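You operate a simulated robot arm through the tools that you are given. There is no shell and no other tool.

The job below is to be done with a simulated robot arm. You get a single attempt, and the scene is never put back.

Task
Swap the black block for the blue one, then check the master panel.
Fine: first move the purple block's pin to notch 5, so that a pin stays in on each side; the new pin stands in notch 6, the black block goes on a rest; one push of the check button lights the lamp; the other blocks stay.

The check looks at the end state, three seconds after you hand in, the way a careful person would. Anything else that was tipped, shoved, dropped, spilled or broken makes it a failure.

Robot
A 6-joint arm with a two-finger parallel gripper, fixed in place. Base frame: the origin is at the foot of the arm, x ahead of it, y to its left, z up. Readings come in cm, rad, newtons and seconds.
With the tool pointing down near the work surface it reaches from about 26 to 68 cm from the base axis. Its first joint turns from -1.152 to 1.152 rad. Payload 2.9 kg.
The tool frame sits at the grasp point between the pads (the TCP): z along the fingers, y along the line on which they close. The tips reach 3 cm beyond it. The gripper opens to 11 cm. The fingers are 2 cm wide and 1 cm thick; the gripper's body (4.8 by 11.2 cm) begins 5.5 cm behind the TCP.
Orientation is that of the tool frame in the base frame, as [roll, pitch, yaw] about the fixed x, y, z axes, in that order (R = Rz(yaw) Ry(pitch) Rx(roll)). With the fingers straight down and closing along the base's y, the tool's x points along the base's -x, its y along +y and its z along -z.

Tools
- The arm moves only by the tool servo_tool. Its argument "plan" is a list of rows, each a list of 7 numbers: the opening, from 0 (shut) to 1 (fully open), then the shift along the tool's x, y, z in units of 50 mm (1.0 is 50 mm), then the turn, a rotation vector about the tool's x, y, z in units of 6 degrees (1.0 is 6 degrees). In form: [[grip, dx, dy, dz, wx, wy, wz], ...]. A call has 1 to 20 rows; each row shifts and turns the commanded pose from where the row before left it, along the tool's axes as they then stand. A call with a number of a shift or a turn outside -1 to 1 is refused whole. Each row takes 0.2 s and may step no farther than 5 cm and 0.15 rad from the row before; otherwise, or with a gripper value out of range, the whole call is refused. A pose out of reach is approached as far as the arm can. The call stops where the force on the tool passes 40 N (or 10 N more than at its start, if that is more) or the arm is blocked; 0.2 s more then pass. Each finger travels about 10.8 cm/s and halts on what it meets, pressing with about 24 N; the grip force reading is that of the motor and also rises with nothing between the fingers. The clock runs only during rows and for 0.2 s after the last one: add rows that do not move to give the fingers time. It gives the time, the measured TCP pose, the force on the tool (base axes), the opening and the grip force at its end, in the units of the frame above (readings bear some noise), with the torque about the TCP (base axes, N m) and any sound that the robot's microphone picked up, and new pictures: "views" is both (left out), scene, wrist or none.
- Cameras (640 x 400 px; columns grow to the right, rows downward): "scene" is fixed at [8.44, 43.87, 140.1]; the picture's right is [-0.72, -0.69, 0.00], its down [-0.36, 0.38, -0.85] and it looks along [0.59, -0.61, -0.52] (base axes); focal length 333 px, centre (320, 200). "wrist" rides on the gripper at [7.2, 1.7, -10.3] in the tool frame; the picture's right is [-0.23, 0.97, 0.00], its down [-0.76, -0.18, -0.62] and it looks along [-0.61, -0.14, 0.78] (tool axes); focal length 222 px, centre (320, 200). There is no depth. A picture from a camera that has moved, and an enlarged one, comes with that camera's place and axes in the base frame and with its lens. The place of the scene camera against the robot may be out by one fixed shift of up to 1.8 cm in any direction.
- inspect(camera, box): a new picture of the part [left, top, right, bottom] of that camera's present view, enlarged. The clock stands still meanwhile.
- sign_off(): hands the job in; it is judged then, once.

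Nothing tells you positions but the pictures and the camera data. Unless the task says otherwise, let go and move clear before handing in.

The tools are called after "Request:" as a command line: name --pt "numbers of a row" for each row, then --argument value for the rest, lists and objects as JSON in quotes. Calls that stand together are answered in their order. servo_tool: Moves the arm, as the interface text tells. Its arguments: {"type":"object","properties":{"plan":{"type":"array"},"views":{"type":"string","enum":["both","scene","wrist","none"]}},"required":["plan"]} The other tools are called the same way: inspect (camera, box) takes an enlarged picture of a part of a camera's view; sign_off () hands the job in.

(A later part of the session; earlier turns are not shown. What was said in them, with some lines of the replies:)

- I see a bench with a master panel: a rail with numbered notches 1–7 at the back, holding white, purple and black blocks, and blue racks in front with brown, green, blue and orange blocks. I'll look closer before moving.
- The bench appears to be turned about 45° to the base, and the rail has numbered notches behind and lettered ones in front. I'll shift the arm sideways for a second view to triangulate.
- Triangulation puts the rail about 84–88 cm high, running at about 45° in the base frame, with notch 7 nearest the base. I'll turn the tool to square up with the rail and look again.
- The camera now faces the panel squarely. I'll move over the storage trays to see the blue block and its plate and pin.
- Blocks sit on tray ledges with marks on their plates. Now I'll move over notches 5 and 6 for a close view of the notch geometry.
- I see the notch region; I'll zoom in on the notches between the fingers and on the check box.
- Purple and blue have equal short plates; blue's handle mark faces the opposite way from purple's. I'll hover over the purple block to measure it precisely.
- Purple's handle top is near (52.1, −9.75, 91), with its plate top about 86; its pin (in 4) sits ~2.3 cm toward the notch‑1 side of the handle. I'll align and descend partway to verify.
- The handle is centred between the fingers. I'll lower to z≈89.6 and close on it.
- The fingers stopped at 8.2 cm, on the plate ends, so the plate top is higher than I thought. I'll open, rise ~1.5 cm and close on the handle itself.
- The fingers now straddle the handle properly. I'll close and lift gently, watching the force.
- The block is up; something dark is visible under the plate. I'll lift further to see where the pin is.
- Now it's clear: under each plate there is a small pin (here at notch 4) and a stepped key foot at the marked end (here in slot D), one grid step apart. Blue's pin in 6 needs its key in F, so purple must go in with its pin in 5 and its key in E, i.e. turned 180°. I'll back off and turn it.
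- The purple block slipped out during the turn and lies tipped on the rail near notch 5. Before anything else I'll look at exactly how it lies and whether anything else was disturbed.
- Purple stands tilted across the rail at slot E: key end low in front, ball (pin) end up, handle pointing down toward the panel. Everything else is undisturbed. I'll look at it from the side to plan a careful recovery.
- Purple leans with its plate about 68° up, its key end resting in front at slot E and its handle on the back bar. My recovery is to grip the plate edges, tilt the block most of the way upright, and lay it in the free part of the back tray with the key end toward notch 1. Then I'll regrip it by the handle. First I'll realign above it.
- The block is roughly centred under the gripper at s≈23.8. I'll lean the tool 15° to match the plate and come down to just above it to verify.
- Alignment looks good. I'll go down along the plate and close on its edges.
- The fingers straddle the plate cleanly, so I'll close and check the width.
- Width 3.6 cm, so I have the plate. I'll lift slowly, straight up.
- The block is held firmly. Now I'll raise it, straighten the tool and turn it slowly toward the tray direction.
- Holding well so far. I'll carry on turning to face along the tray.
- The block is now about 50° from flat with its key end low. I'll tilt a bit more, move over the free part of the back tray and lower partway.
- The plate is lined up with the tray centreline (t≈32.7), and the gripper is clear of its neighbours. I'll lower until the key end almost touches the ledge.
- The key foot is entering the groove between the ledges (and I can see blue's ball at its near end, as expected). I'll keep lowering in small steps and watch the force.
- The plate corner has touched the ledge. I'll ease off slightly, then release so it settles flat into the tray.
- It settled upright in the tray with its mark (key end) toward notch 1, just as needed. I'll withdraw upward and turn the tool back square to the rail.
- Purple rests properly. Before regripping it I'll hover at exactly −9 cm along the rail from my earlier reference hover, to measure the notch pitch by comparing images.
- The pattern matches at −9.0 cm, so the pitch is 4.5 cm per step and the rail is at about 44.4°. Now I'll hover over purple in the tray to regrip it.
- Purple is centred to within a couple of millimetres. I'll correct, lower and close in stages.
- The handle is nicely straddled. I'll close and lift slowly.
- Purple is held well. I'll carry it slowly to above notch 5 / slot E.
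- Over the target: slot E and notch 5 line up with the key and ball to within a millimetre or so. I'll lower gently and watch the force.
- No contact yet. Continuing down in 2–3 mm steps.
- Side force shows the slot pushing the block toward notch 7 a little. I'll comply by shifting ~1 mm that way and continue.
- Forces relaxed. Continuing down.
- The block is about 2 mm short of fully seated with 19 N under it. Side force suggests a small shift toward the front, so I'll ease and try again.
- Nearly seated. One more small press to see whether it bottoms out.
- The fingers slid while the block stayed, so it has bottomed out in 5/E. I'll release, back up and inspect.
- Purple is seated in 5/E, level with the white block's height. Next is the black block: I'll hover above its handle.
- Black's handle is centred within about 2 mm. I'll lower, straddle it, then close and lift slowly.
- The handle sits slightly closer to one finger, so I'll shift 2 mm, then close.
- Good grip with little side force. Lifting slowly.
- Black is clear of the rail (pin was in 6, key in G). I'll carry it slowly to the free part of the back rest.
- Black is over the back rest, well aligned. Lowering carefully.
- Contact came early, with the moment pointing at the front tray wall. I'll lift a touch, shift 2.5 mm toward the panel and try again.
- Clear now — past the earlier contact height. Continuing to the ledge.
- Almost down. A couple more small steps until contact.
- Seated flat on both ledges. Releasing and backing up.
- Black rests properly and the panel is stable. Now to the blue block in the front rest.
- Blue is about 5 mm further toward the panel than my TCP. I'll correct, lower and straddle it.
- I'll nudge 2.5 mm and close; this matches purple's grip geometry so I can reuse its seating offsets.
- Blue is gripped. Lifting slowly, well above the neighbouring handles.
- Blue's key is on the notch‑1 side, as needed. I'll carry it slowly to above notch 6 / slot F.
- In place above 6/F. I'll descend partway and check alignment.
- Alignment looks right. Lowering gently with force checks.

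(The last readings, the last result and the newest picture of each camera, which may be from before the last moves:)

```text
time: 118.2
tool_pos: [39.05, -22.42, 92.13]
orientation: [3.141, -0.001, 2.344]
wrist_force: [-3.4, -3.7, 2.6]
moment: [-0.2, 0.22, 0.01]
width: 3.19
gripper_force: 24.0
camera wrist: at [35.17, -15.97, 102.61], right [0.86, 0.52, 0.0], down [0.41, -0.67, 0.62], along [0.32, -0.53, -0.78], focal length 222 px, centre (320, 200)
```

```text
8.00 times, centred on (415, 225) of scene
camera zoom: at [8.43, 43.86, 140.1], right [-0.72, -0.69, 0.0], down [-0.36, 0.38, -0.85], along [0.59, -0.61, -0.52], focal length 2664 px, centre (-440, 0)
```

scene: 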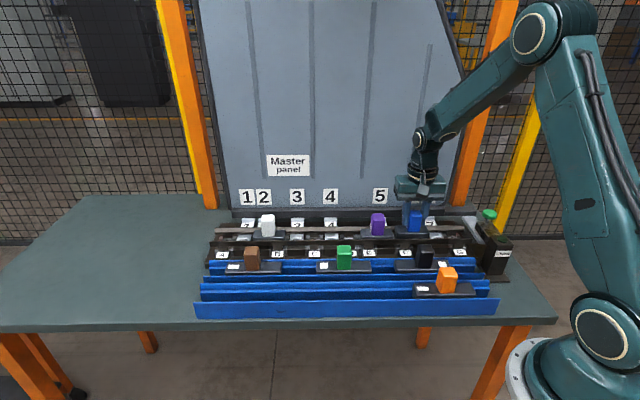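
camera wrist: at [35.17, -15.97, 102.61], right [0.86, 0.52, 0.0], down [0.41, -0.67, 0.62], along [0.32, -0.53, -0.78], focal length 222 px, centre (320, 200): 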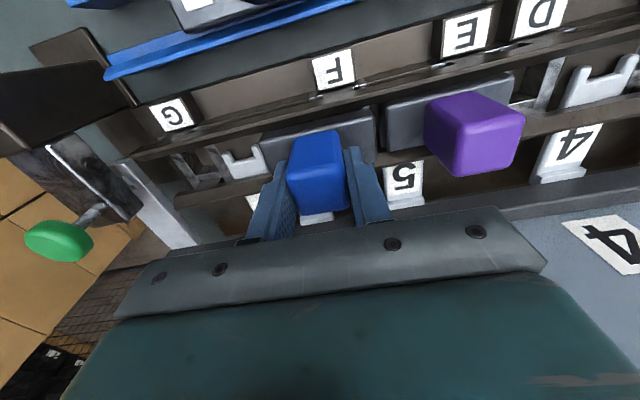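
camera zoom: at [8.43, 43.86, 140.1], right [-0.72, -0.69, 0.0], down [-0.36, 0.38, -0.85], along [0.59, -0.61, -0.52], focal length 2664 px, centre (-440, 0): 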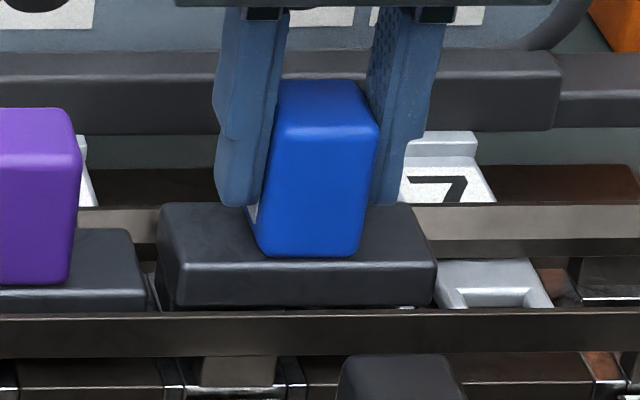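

Same gentle push toward −u as before; I'll comply ~1.5 mm and continue.

Request:
servo_tool --pt "0 0 -0.03 0 0 0 0" --pt "0 0 0 0 0 0 0" --views "none"

Request:
servo_tool --pt "0 0 0 0.03 0 0 0" --pt "0 0 0 0.03 0 0 0" --pt "0 0 0 0 0 0 0" --views "none"

```text
time: 118.8
tool_pos: [39.11, -22.37, 92.16]
orientation: [-3.141, -0.001, 2.345]
wrist_force: [-0.2, -1.8, -1.3]
moment: [-0.11, -0.04, 0.02]
width: 3.19
gripper_force: 23.9
```

```text
time: 119.6
tool_pos: [39.11, -22.55, 92.1]
orientation: [3.139, 0.003, 2.347]
wrist_force: [4.4, -1.5, 5.6]
moment: [-0.23, 0.12, 0.15]
width: 3.18
gripper_force: 24.0
```

Now the push is toward the panel and slightly back. I'll ease up, shift 1.5 mm toward the panel and slightly back, then retry.

Request:
servo_tool --pt "0 0 0 -0.04 0 0 0" --pt "0 -0.03 0.012 0 0 0 0" --pt "0 0 0 0.03 0 0 0" --pt "0 0 0 0 0 0 0" --views "none"

Request:
servo_tool --pt "0 0 0 0.03 0 0 0" --pt "0 0 0 0.02 0 0 0" --pt "0 0 0 0 0 0 0"

Request:
inspect --camera "wrist" --box '[200, 60, 440, 210]'

```text
time: 120.6
tool_pos: [39.14, -22.54, 91.95]
orientation: [-3.138, -0.002, 2.344]
wrist_force: [-4.2, -3.8, -0.2]
moment: [-0.3, 0.18, 0.16]
width: 3.2
gripper_force: 24.3
```

```text
time: 121.4
tool_pos: [39.06, -22.39, 91.62]
orientation: [-3.142, 0.0, 2.346]
wrist_force: [-3.4, -6.7, 1.6]
moment: [-0.43, 0.22, 0.17]
width: 3.16
gripper_force: 23.7
camera wrist: at [35.19, -16.06, 102.14], right [0.85, 0.52, 0.0], down [0.41, -0.67, 0.62], along [0.32, -0.53, -0.78], focal length 222 px, centre (320, 200)
```

scene: 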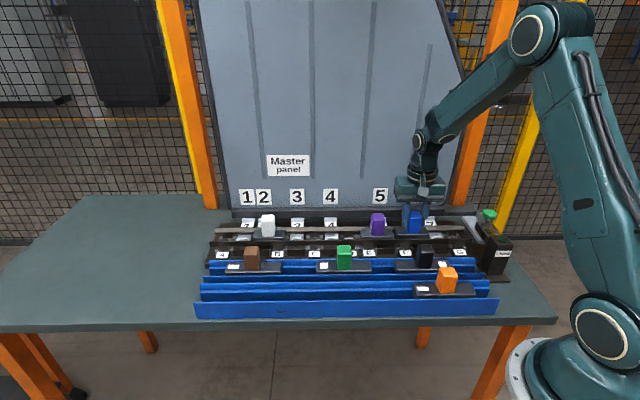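
wrist: 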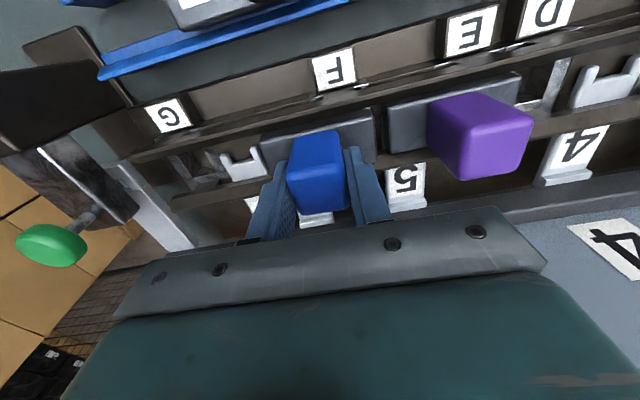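

```text
2.67 times, centred on (320, 135) of wrist
camera zoom: at [35.19, -16.06, 102.14], right [0.85, 0.52, 0.0], down [0.41, -0.67, 0.62], along [0.32, -0.53, -0.78], focal length 592 px, centre (320, 373)
```

zoom: 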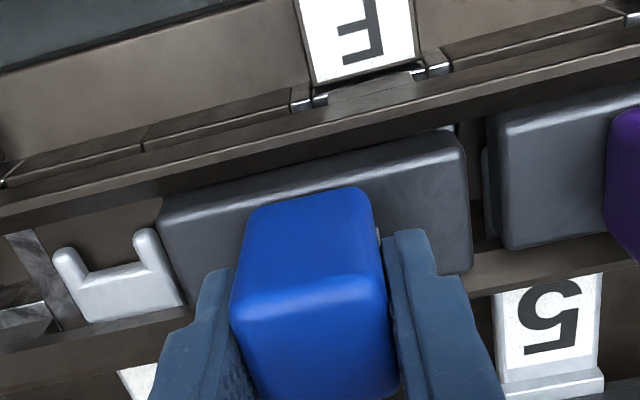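

It went deeper; again the slot pushes toward −u. Complying and continuing.

Request:
servo_tool --pt "0 -0.01 -0.024 0 0 0 0" --pt "0 0 0 0 0 0 0" --views "none"

Request:
servo_tool --pt "0 0 0 0.03 0 0 0" --pt "0 0 0 0 0 0 0" --views "none"

```text
time: 122.0
tool_pos: [39.14, -22.6, 91.65]
orientation: [3.141, 0.0, 2.347]
wrist_force: [1.0, -0.7, -2.9]
moment: [-0.02, -0.06, 0.03]
width: 3.18
gripper_force: 24.4
```

```text
time: 122.6
tool_pos: [39.12, -22.51, 91.54]
orientation: [-3.14, 0.0, 2.346]
wrist_force: [0.4, -0.3, -2.0]
moment: [-0.03, -0.01, 0.02]
width: 3.18
gripper_force: 23.9
```

Free now. Continuing down.

Request:
servo_tool --pt "0 0 0 0.03 0 0 0" --pt "0 0 0 0.03 0 0 0" --pt "0 0 0 0 0 0 0" --views "none"

Request:
servo_tool --pt "0 0 0 0.03 0 0 0" --pt "0 0 0 0 0 0 0"

Request:
inspect --camera "scene" --box '[375, 205, 455, 255]'

```text
time: 123.4
tool_pos: [39.18, -22.63, 91.36]
orientation: [-3.141, -0.001, 2.346]
wrist_force: [-1.2, 0.4, -2.5]
moment: [0.04, 0.11, -0.04]
width: 3.2
gripper_force: 23.8
```

```text
time: 124.0
tool_pos: [39.06, -22.58, 91.12]
orientation: [-3.141, -0.001, 2.346]
wrist_force: [-4.2, 3.2, 5.8]
moment: [0.37, 0.17, 0.1]
width: 3.18
gripper_force: 24.1
camera wrist: at [35.18, -16.18, 101.61], right [0.85, 0.52, 0.0], down [0.41, -0.67, 0.62], along [0.32, -0.53, -0.78], focal length 222 px, centre (320, 200)
```

scene: 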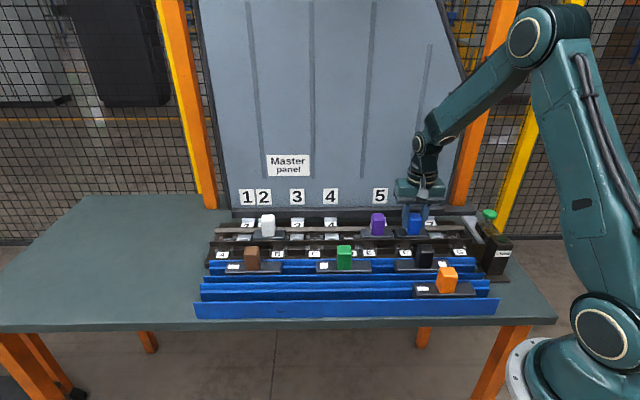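
wrist: 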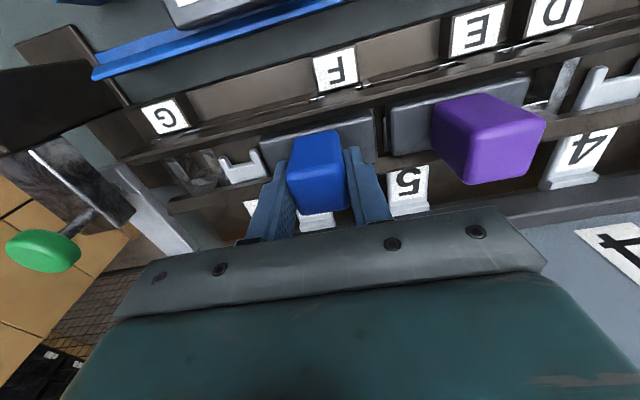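

```text
8.00 times, centred on (415, 230) of scene
camera zoom: at [8.43, 43.88, 140.1], right [-0.72, -0.69, 0.0], down [-0.36, 0.38, -0.85], along [0.59, -0.61, -0.52], focal length 2664 px, centre (-440, -40)
```

zoom: 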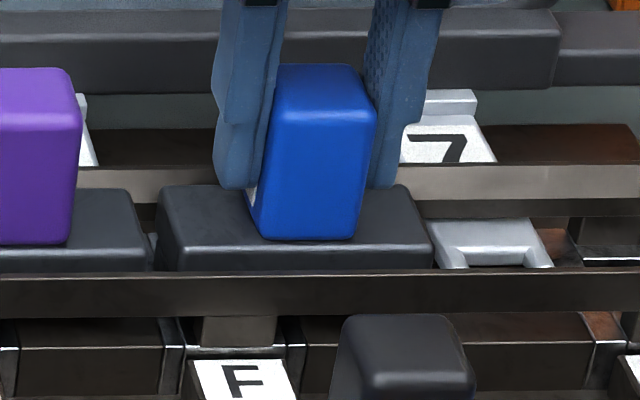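

About 2 mm to go, with the force pushing toward the front. I'll shift 1 mm that way and press on.

Request:
servo_tool --pt "0 0.025 0 0 0 0 0" --pt "0 0 0 0.02 0 0 0" --pt "0 0 0 0.02 0 0 0" --pt "0 0 0 0 0 0 0" --views "none"

Request:
servo_tool --pt "0 0 0 0.02 0 0 0" --pt "0 0 0 0 0 0 0" --views "none"

Request:
inspect --camera "scene" --box '[375, 205, 455, 255]'

```text
time: 125.0
tool_pos: [39.13, -22.6, 91.14]
orientation: [3.14, 0.004, 2.345]
wrist_force: [2.6, -3.2, 15.6]
moment: [-0.15, -0.03, -0.01]
width: 3.16
gripper_force: 24.3
```

```text
time: 125.6
tool_pos: [38.95, -22.55, 90.73]
orientation: [3.141, 0.002, 2.346]
wrist_force: [3.9, -3.7, 15.8]
moment: [-0.09, -0.12, 0.0]
width: 3.18
gripper_force: 23.9
```

```text
8.00 times, centred on (415, 230) of scene
camera zoom: at [8.43, 43.88, 140.1], right [-0.72, -0.69, 0.0], down [-0.36, 0.38, -0.85], along [0.59, -0.61, -0.52], focal length 2664 px, centre (-440, -40)
```

zoom: 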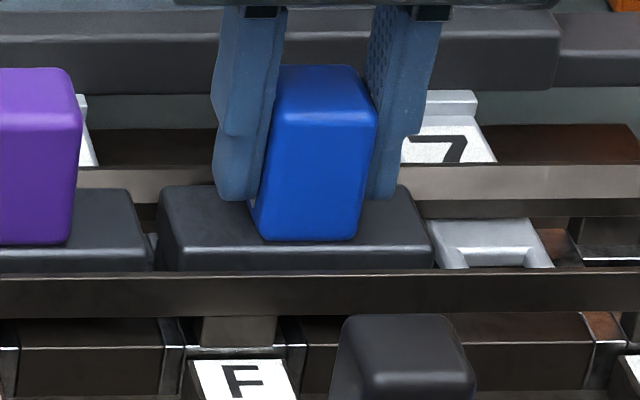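

Accounting for the image slope, blue now sits level with purple, and the fingers slipped, so it is bottomed. Releasing.

Request:
servo_tool --pt "0 0 0 -0.02 0 0 0" --pt "0.3 0 0 0 0 0 0" --pt "0.42 0 0 0 0 0 0" --pt "0.42 0 0 0 0 0 0" --pt "0.42 0 0 -0.3 0 0 0" --pt "0.42 0 0 -0.5 0 0 0" --pt "0.42 0 0 -0.5 0 0 0" --pt "0.42 0 0 -0.5 0 0 0" --pt "0.42 0 0 0 0 0 0"

Request:
inspect --camera "scene" --box '[345, 195, 473, 275]'

Request:
inspect --camera "wrist" --box '[180, 40, 460, 215]'

Request:
inspect --camera "wrist" --box '[0, 60, 240, 210]'

```text
time: 127.6
tool_pos: [39.05, -22.64, 100.15]
orientation: [3.141, 0.0, 2.346]
wrist_force: [0.7, 0.6, 0.3]
moment: [0.01, 0.0, 0.02]
width: 4.62
gripper_force: 0.1
camera wrist: at [35.11, -16.18, 110.42], right [0.85, 0.52, 0.0], down [0.41, -0.67, 0.62], along [0.32, -0.53, -0.78], focal length 222 px, centre (320, 200)
```

scene: 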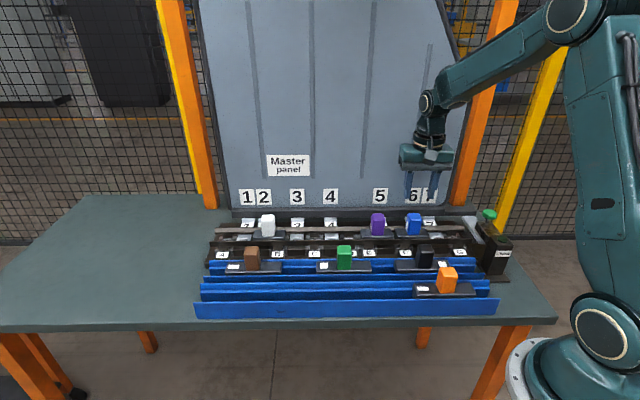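
wrist: 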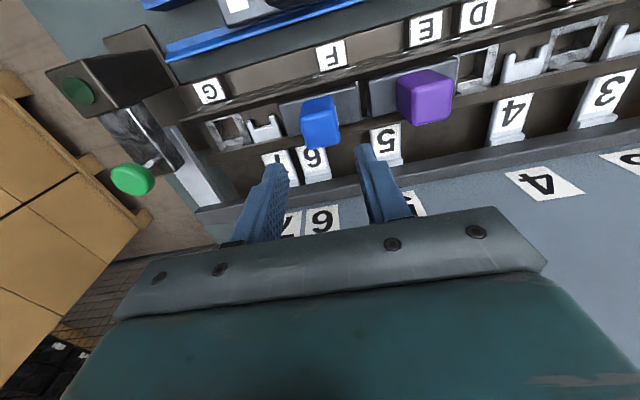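

```text
5.00 times, centred on (409, 235) of scene
camera zoom: at [8.44, 43.87, 140.1], right [-0.72, -0.69, 0.0], down [-0.36, 0.38, -0.85], along [0.59, -0.61, -0.52], focal length 1665 px, centre (-125, 25)
```

zoom: 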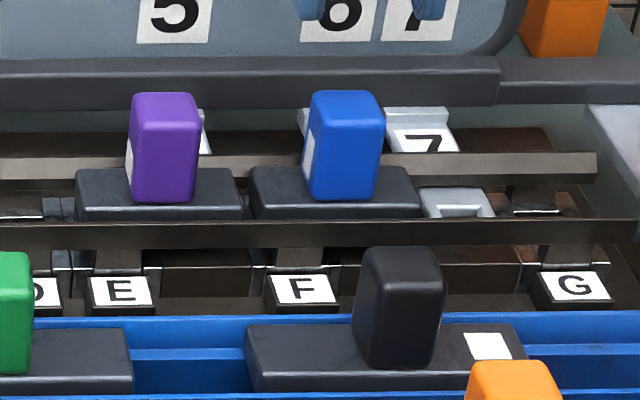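

```text
2.29 times, centred on (320, 128) of wrist
camera zoom: at [35.11, -16.18, 110.42], right [0.85, 0.52, 0.0], down [0.41, -0.67, 0.62], along [0.32, -0.53, -0.78], focal length 508 px, centre (320, 366)
```

zoom: 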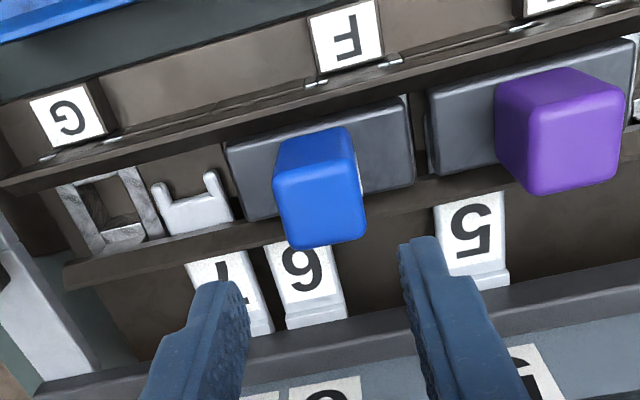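

```text
2.67 times, centred on (120, 135) of wrist
camera zoom: at [35.11, -16.18, 110.42], right [0.85, 0.52, 0.0], down [0.41, -0.67, 0.62], along [0.32, -0.53, -0.78], focal length 592 px, centre (853, 373)
```

zoom: 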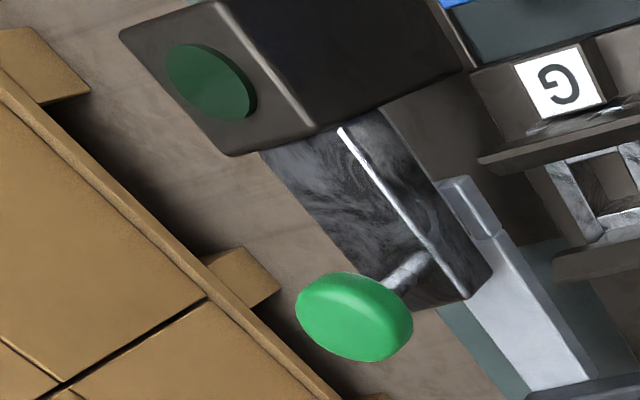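

Blue is seated with its pin in 6 and key in F. Now the check: there is a dark green disc on the box labelled "Check" and a bright green mushroom knob on a stem. I'll close the gripper and hover near to see which is the button and which is the lamp.

Request:
servo_tool --pt "0 0 0 -0.6 0 0 0" --pt "0 0.185 -0.476 0 0 0 0" --pt "0 0.185 -0.476 0 0 0 0" --pt "0 0.185 -0.476 0 0 0 0" --pt "0 0.185 -0.476 0 0 0 0" --pt "0 0.185 -0.476 0 0 0 0" --pt "0 0.185 -0.476 0 0 0 0" --pt "0 0.185 -0.476 0 0 0 0" --pt "0 0.185 -0.476 0 0 0 0" --pt "0 0 0 0 0 0 0"

Request:
inspect --camera "wrist" --box '[200, 20, 440, 170]'

Request:
inspect --camera "scene" --box '[440, 190, 536, 250]'

Request:
inspect --camera "scene" --box '[456, 225, 536, 275]'

```text
time: 129.8
tool_pos: [20.41, -30.64, 102.79]
orientation: [-3.141, 0.0, 2.347]
wrist_force: [0.3, -0.6, 0.9]
moment: [0.0, 0.0, 0.01]
width: 0.0
gripper_force: 23.5
camera wrist: at [16.47, -24.3, 113.28], right [0.85, 0.52, 0.0], down [0.41, -0.67, 0.62], along [0.32, -0.53, -0.78], focal length 222 px, centre (320, 200)
```

scene: 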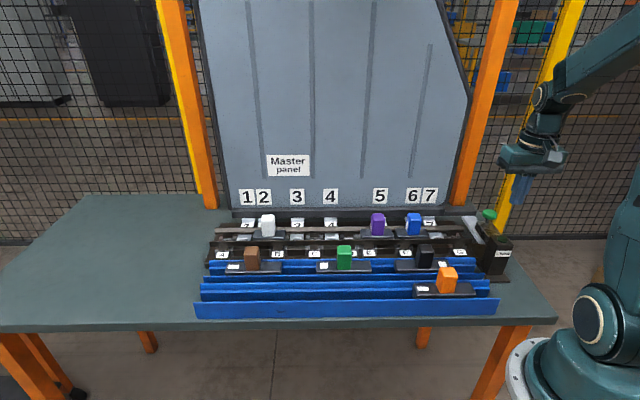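
wrist: 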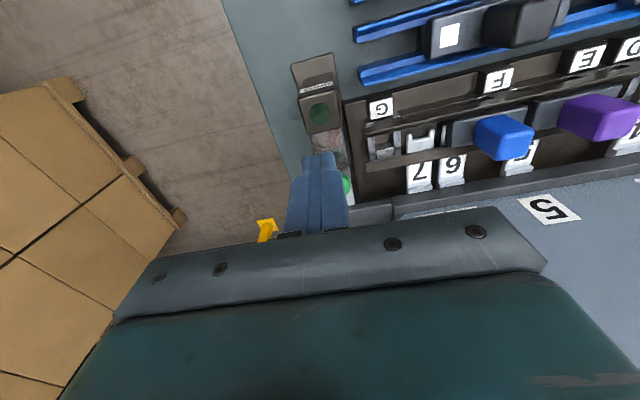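

```text
2.67 times, centred on (320, 95) of wrist
camera zoom: at [16.47, -24.3, 113.28], right [0.85, 0.52, 0.0], down [0.41, -0.67, 0.62], along [0.32, -0.53, -0.78], focal length 592 px, centre (320, 480)
```

zoom: 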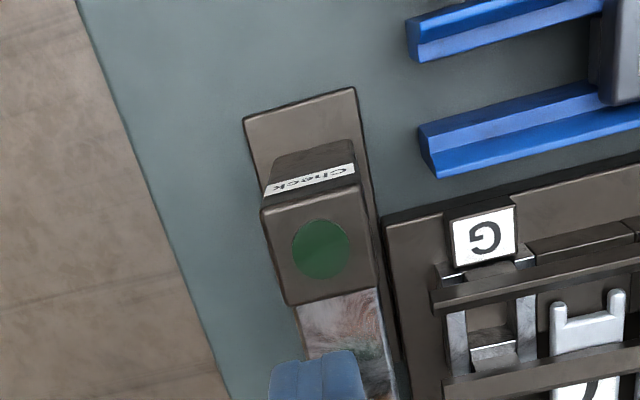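

```text
6.67 times, centred on (488, 220) of scene
camera zoom: at [8.44, 43.87, 140.1], right [-0.72, -0.69, 0.0], down [-0.36, 0.38, -0.85], along [0.59, -0.61, -0.52], focal length 2220 px, centre (-800, 67)
```

zoom: 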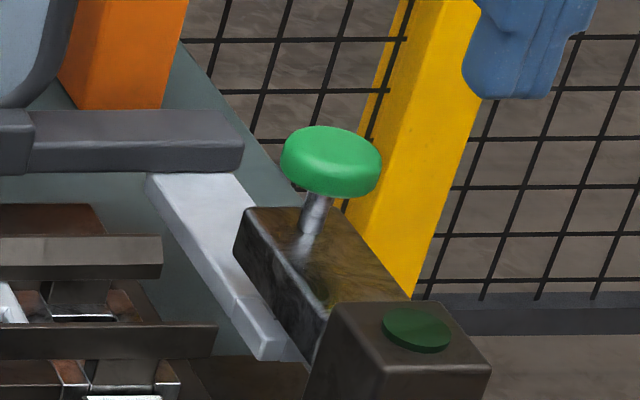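

```text
8.00 times, centred on (496, 250) of scene
camera zoom: at [8.44, 43.87, 140.1], right [-0.72, -0.69, 0.0], down [-0.36, 0.38, -0.85], along [0.59, -0.61, -0.52], focal length 2664 px, centre (-1088, -200)
```

zoom: 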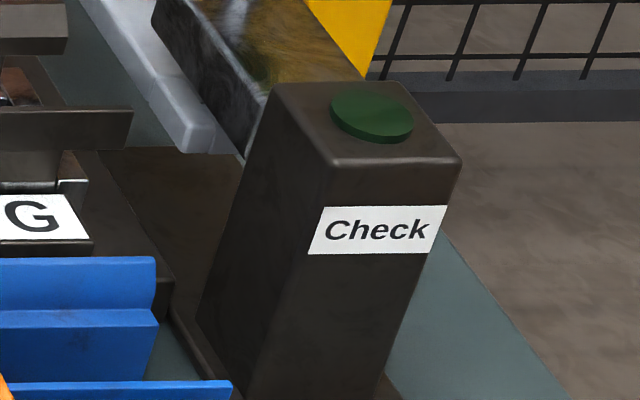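

The post labelled "Check" carries what looks like an unlit lens, and the mushroom on its stem beside it looks like the push button. I'll move over the mushroom and check the alignment.

Request:
servo_tool --pt "0 -0.39 -0.014 0 0 0 0" --pt "0 -0.39 -0.014 0 0 0 0" --pt "0 -0.39 -0.014 0 0 0 0" --pt "0 -0.39 -0.014 0 0 0 0" --pt "0 0 0 0.4 0 0 0" --pt "0 0 0 0 0 0 0"

Request:
inspect --camera "wrist" --box '[200, 40, 440, 190]'

Request:
inspect --camera "scene" --box '[440, 180, 536, 240]'

```text
time: 131.2
tool_pos: [25.56, -36.39, 100.93]
orientation: [-3.141, 0.001, 2.346]
wrist_force: [-0.4, 0.0, 0.0]
moment: [-0.03, -0.03, 0.01]
width: 0.0
gripper_force: 23.5
camera wrist: at [21.66, -30.0, 111.36], right [0.85, 0.52, 0.0], down [0.41, -0.67, 0.62], along [0.32, -0.53, -0.78], focal length 222 px, centre (320, 200)
```

scene: 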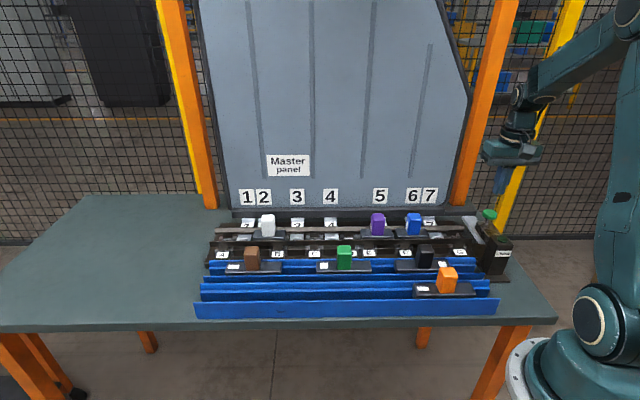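
wrist: 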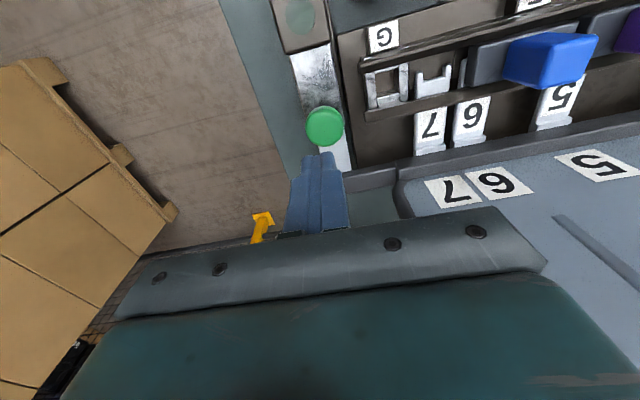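

```text
2.67 times, centred on (320, 115) of wrist
camera zoom: at [21.66, -30.0, 111.36], right [0.85, 0.52, 0.0], down [0.41, -0.67, 0.62], along [0.32, -0.53, -0.78], focal length 592 px, centre (320, 427)
```

zoom: 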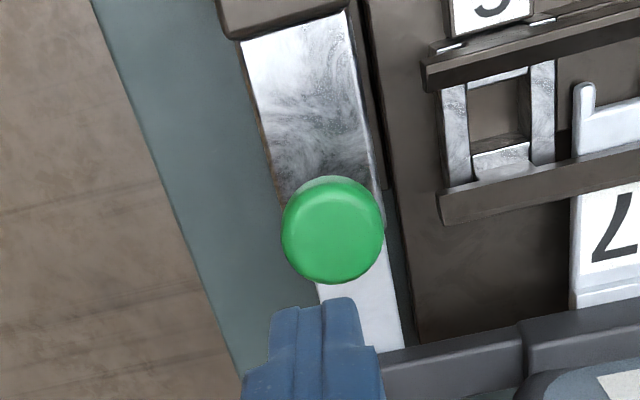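

```text
6.67 times, centred on (488, 210) of scene
camera zoom: at [8.45, 43.87, 140.1], right [-0.72, -0.69, 0.0], down [-0.36, 0.38, -0.85], along [0.59, -0.61, -0.52], focal length 2220 px, centre (-800, 133)
```

zoom: 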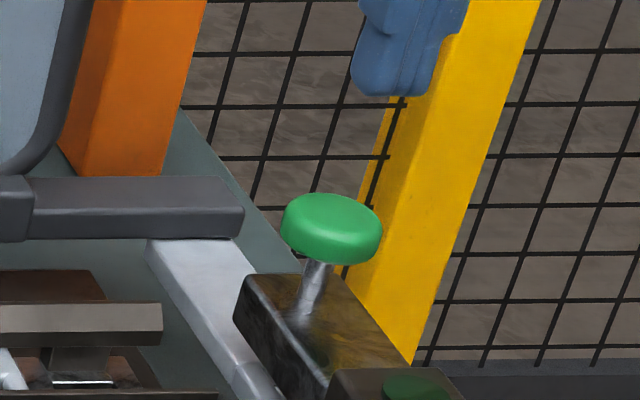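

Small correction to centre on the mushroom, then I'll approach its top.

Request:
servo_tool --pt "0 0.07 0.11 0.3 0 0 0" --pt "0 0 0 0.3 0 0 0" --pt "0 0 0 0.2 0 0 0" --pt "0 0 0 0 0 0 0"

Request:
inspect --camera "scene" --box '[440, 180, 536, 240]'

Request:
inspect --camera "wrist" --box '[200, 60, 440, 210]'

```text
time: 132.2
tool_pos: [25.66, -35.81, 96.99]
orientation: [3.141, -0.001, 2.345]
wrist_force: [-0.4, 0.0, 1.3]
moment: [0.01, -0.02, 0.0]
width: 0.0
gripper_force: 23.9
camera wrist: at [21.73, -29.37, 107.34], right [0.85, 0.52, 0.0], down [0.41, -0.67, 0.62], along [0.32, -0.53, -0.78], focal length 222 px, centre (320, 200)
```

scene: 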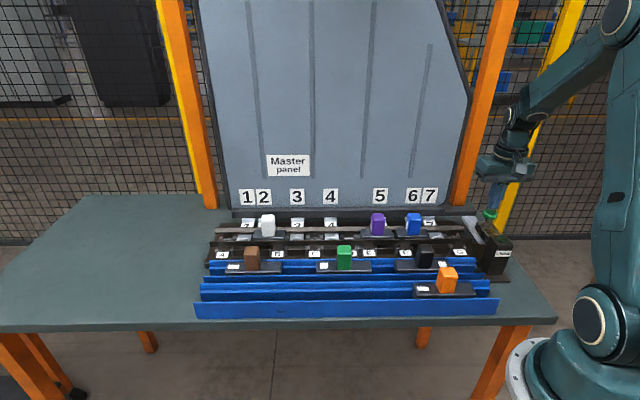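
wrist: 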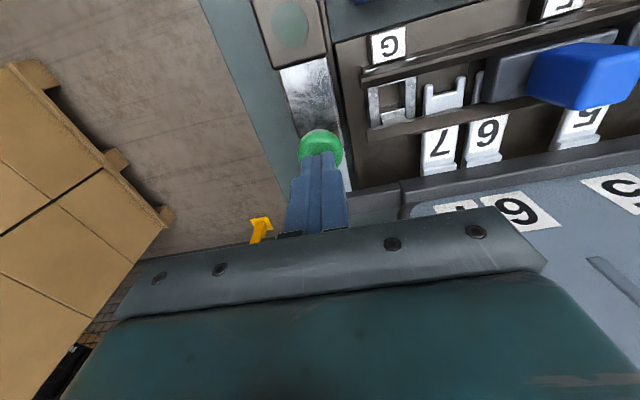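

```text
6.67 times, centred on (488, 210) of scene
camera zoom: at [8.44, 43.87, 140.1], right [-0.72, -0.69, 0.0], down [-0.36, 0.38, -0.85], along [0.59, -0.61, -0.52], focal length 2220 px, centre (-800, 133)
```

zoom: 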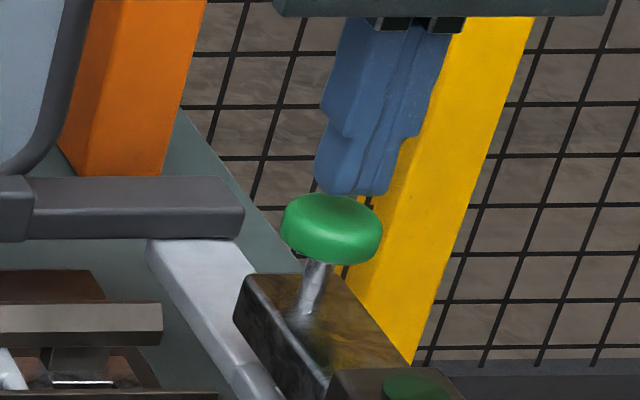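

```text
2.67 times, centred on (320, 135) of wrist
camera zoom: at [21.73, -29.37, 107.34], right [0.85, 0.52, 0.0], down [0.41, -0.67, 0.62], along [0.32, -0.53, -0.78], focal length 592 px, centre (320, 373)
```

zoom: 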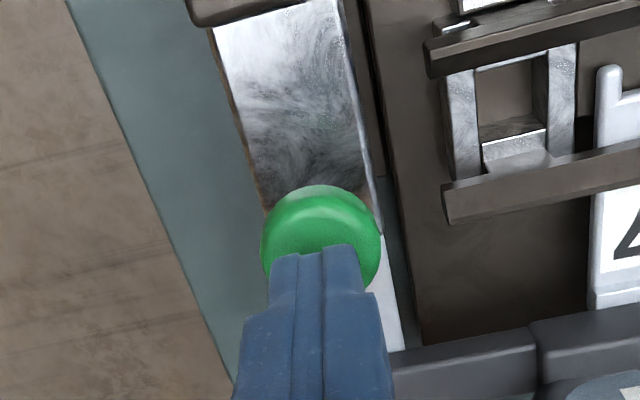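

Centred over the cap. I'll press down in small steps, watching force, sound and lamp.

Request:
servo_tool --pt "0 0 0 0.1 0 0 0" --pt "0 0 0 0.1 0 0 0" --pt "0 0 0 0 0 0 0" --views "none"

Request:
servo_tool --pt "0 0 0 0.06 0 0 0" --pt "0 0 0 0 0 0 0"

```text
time: 133.0
tool_pos: [25.75, -35.66, 95.94]
orientation: [-3.141, 0.0, 2.344]
wrist_force: [0.5, -0.4, -0.6]
moment: [-0.02, -0.02, -0.02]
width: 0.0
gripper_force: 24.3
```

```text
time: 133.6
tool_pos: [25.79, -35.72, 95.59]
orientation: [3.141, 0.002, 2.345]
wrist_force: [-0.4, -0.1, 2.8]
moment: [-0.03, -0.01, -0.02]
width: 0.0
gripper_force: 23.6
camera wrist: at [21.74, -29.28, 106.02], right [0.85, 0.52, 0.0], down [0.41, -0.67, 0.62], along [0.32, -0.53, -0.78], focal length 222 px, centre (320, 200)
```

scene: 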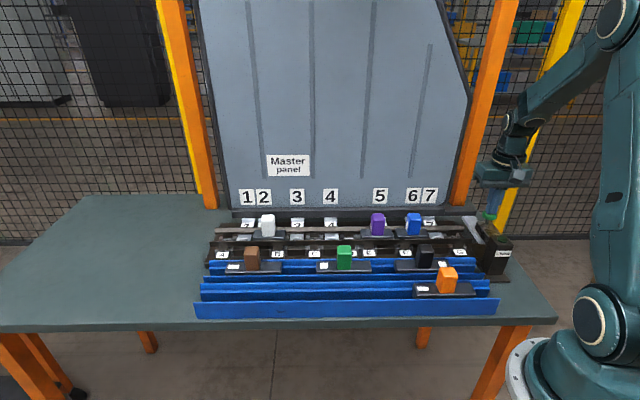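
wrist: 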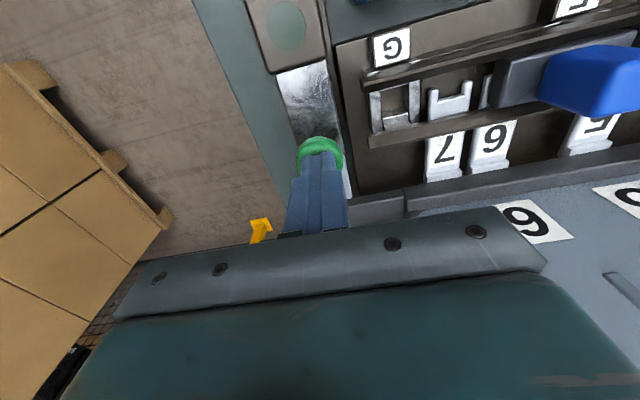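

Light contact, soft. Continuing the single push.

Request:
servo_tool --pt "0 0 0 0.03 0 0 0" --pt "0 0 0 0.03 0 0 0" --pt "0 0 0 0.03 0 0 0" --pt "0 0 0 0 0 0 0"

Request:
inspect --camera "scene" --box '[440, 200, 536, 260]'

```text
time: 134.6
tool_pos: [25.66, -35.68, 95.29]
orientation: [3.14, -0.001, 2.348]
wrist_force: [1.6, 0.5, 4.0]
moment: [0.01, -0.08, -0.03]
width: 0.0
gripper_force: 24.2
camera wrist: at [21.72, -29.24, 105.55], right [0.85, 0.52, 0.0], down [0.41, -0.67, 0.62], along [0.32, -0.53, -0.78], focal length 222 px, centre (320, 200)
```

scene: 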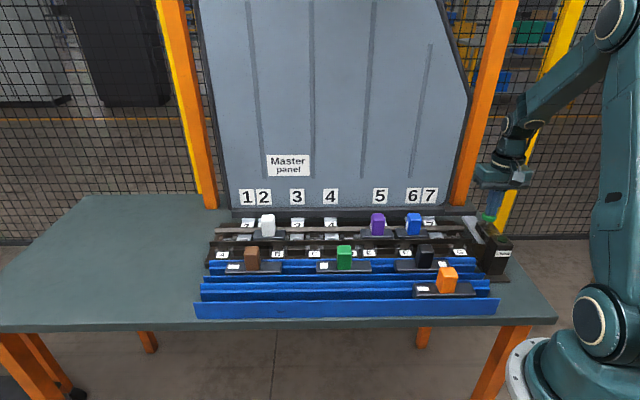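
wrist: 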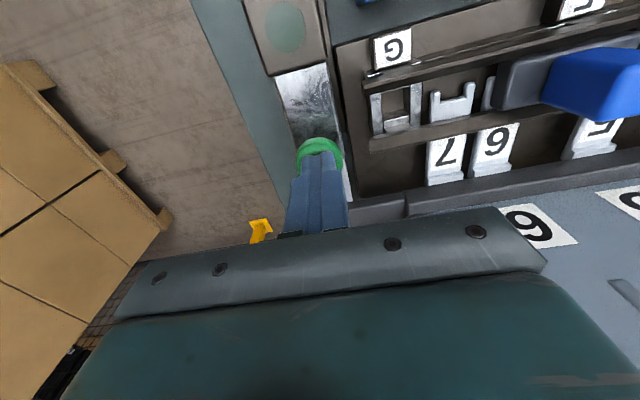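

```text
6.67 times, centred on (488, 230) of scene
camera zoom: at [8.45, 43.88, 140.1], right [-0.72, -0.69, 0.0], down [-0.36, 0.38, -0.85], along [0.59, -0.61, -0.52], focal length 2220 px, centre (-800, 0)
```

zoom: 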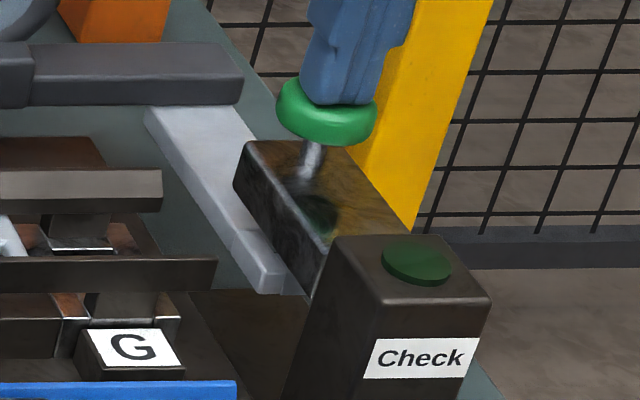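

The mushroom is sprung and travelling, so it is the button. Pressing on to its end of travel.

Request:
servo_tool --pt "0 0 0 0.03 0 0 0" --pt "0 0 0 0.03 0 0 0" --pt "0 0 0 0.03 0 0 0" --pt "0 0 0 0 0 0 0"

Request:
inspect --camera "scene" --box '[440, 200, 536, 260]'

```text
time: 135.6
tool_pos: [25.63, -35.77, 94.67]
orientation: [-3.14, -0.001, 2.346]
wrist_force: [-0.7, 0.5, 4.8]
moment: [-0.04, 0.02, -0.03]
width: 0.0
gripper_force: 24.2
heard: click
camera wrist: at [21.76, -29.26, 105.08], right [0.86, 0.52, 0.0], down [0.41, -0.67, 0.62], along [0.32, -0.53, -0.78], focal length 222 px, centre (320, 200)
```

scene: 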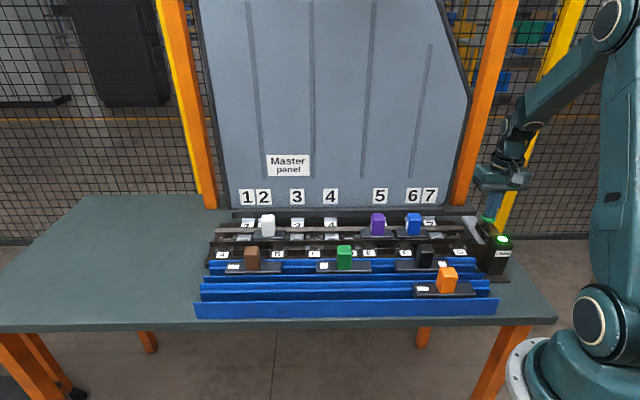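
wrist: 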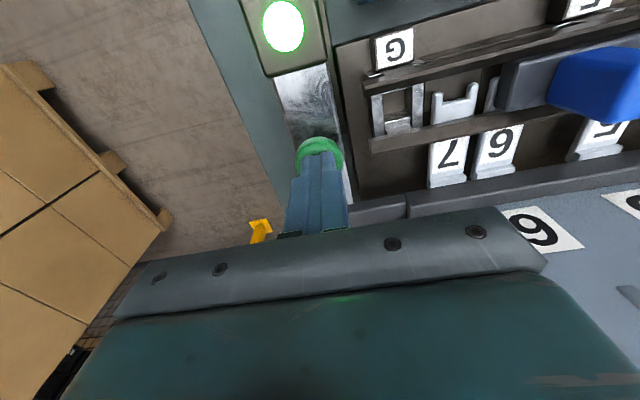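

```text
6.67 times, centred on (488, 230) of scene
camera zoom: at [8.44, 43.88, 140.1], right [-0.72, -0.69, 0.0], down [-0.36, 0.38, -0.85], along [0.59, -0.61, -0.52], focal length 2220 px, centre (-800, 0)
```

zoom: 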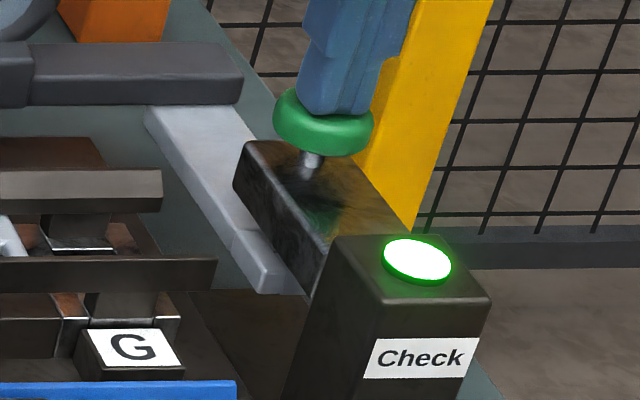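

The click sounded and the lamp on the Check post is lit. I'll release the button straight up and move clear.

Request:
servo_tool --pt "0 0 0 -0.1 0 0 0" --pt "0 0 0 -0.2 0 0 0" --pt "0 0 0 -0.5 0 0 0" --pt "0 0 0 -0.8 0 0 0" --pt "0 0 0 -0.8 0 0 0" --pt "0 0.4 0.5 -0.5 0 0 0" --pt "0 0.4 0.5 -0.5 0 0 0" --pt "0 0.4 0.5 -0.3 0 0 0" --pt "0 0 0 0 0 0 0"

Request:
inspect --camera "scene" --box '[390, 190, 518, 270]'

Request:
inspect --camera "scene" --box '[190, 190, 430, 320]'

```text
time: 137.6
tool_pos: [26.81, -26.22, 113.16]
orientation: [3.141, 0.0, 2.346]
wrist_force: [0.2, -0.8, 0.4]
moment: [0.03, 0.0, 0.03]
width: 0.01
gripper_force: 24.1
camera wrist: at [22.89, -19.77, 123.63], right [0.85, 0.52, 0.0], down [0.41, -0.67, 0.62], along [0.32, -0.53, -0.78], focal length 222 px, centre (320, 200)
```

scene: 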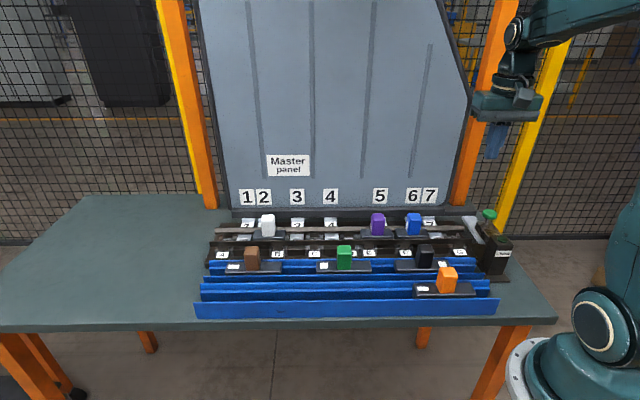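
wrist: 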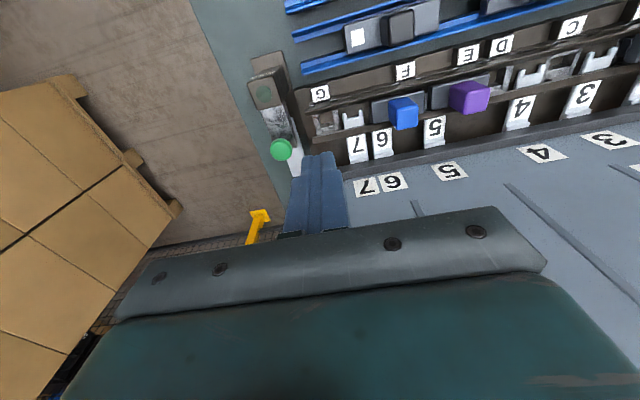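

```text
5.00 times, centred on (454, 230) of scene
camera zoom: at [8.44, 43.87, 140.1], right [-0.72, -0.69, 0.0], down [-0.36, 0.38, -0.85], along [0.59, -0.61, -0.52], focal length 1665 px, centre (-350, 50)
```

zoom: 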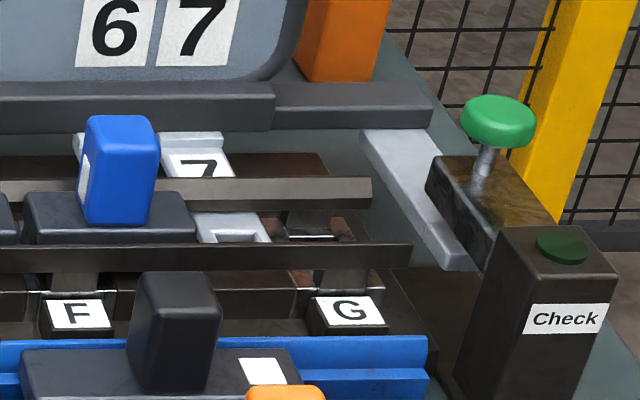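

```text
2.67 times, centred on (310, 255) of scene
camera zoom: at [8.44, 43.87, 140.1], right [-0.72, -0.69, 0.0], down [-0.36, 0.38, -0.85], along [0.59, -0.61, -0.52], focal length 888 px, centre (347, 53)
```

zoom: 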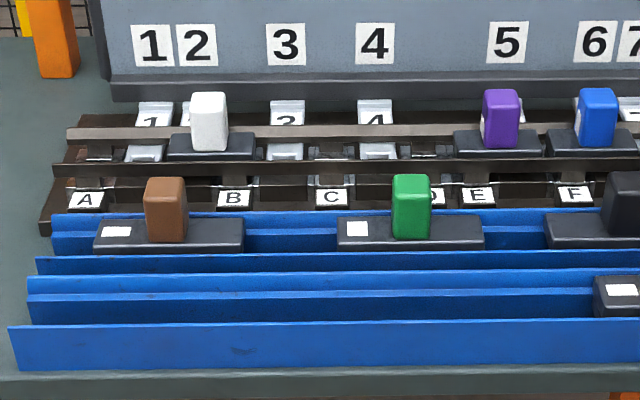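

The lamp lit on the single push and went dark after release, as a momentary check does. Purple is in 5/E, blue in 6/F, white is untouched, and black is on the back rest. Green, brown and orange have not moved and the arm is clear, so I'm handing in.

Request:
sign_off

```text
The job is handed in.
```

The swap is done and I handed the job in. The check lamp lit on one push of the button, but I dropped the purple block once along the way.

- **Purple block:** its pin is in notch 5. I turned the block 180° so its key foot sits in slot E, which left slot F free for the blue block.
- **Blue block:** its pin is in notch 6 and its key foot is in slot F.
- **Black block:** it lies flat on the back rest, to the right of the green block.
- **Other blocks:** the white, green, brown and orange blocks look undisturbed in the last pictures.
- **Check:** I pushed the mushroom button once and heard a click. The lamp on the "Check" post was lit during the push and was dark again in the pictures taken after I released it. I took it to be a lamp that lights only while the button is held, and did not push again.

**The drop:** the purple block slipped out of the gripper when I first turned it and came down tipped on the rail near notch 5. I picked it up, laid it in the back rest and regripped it by the handle before seating it. I saw no damage and nothing else moved in the pictures.

The arm was clear of everything when I handed in.
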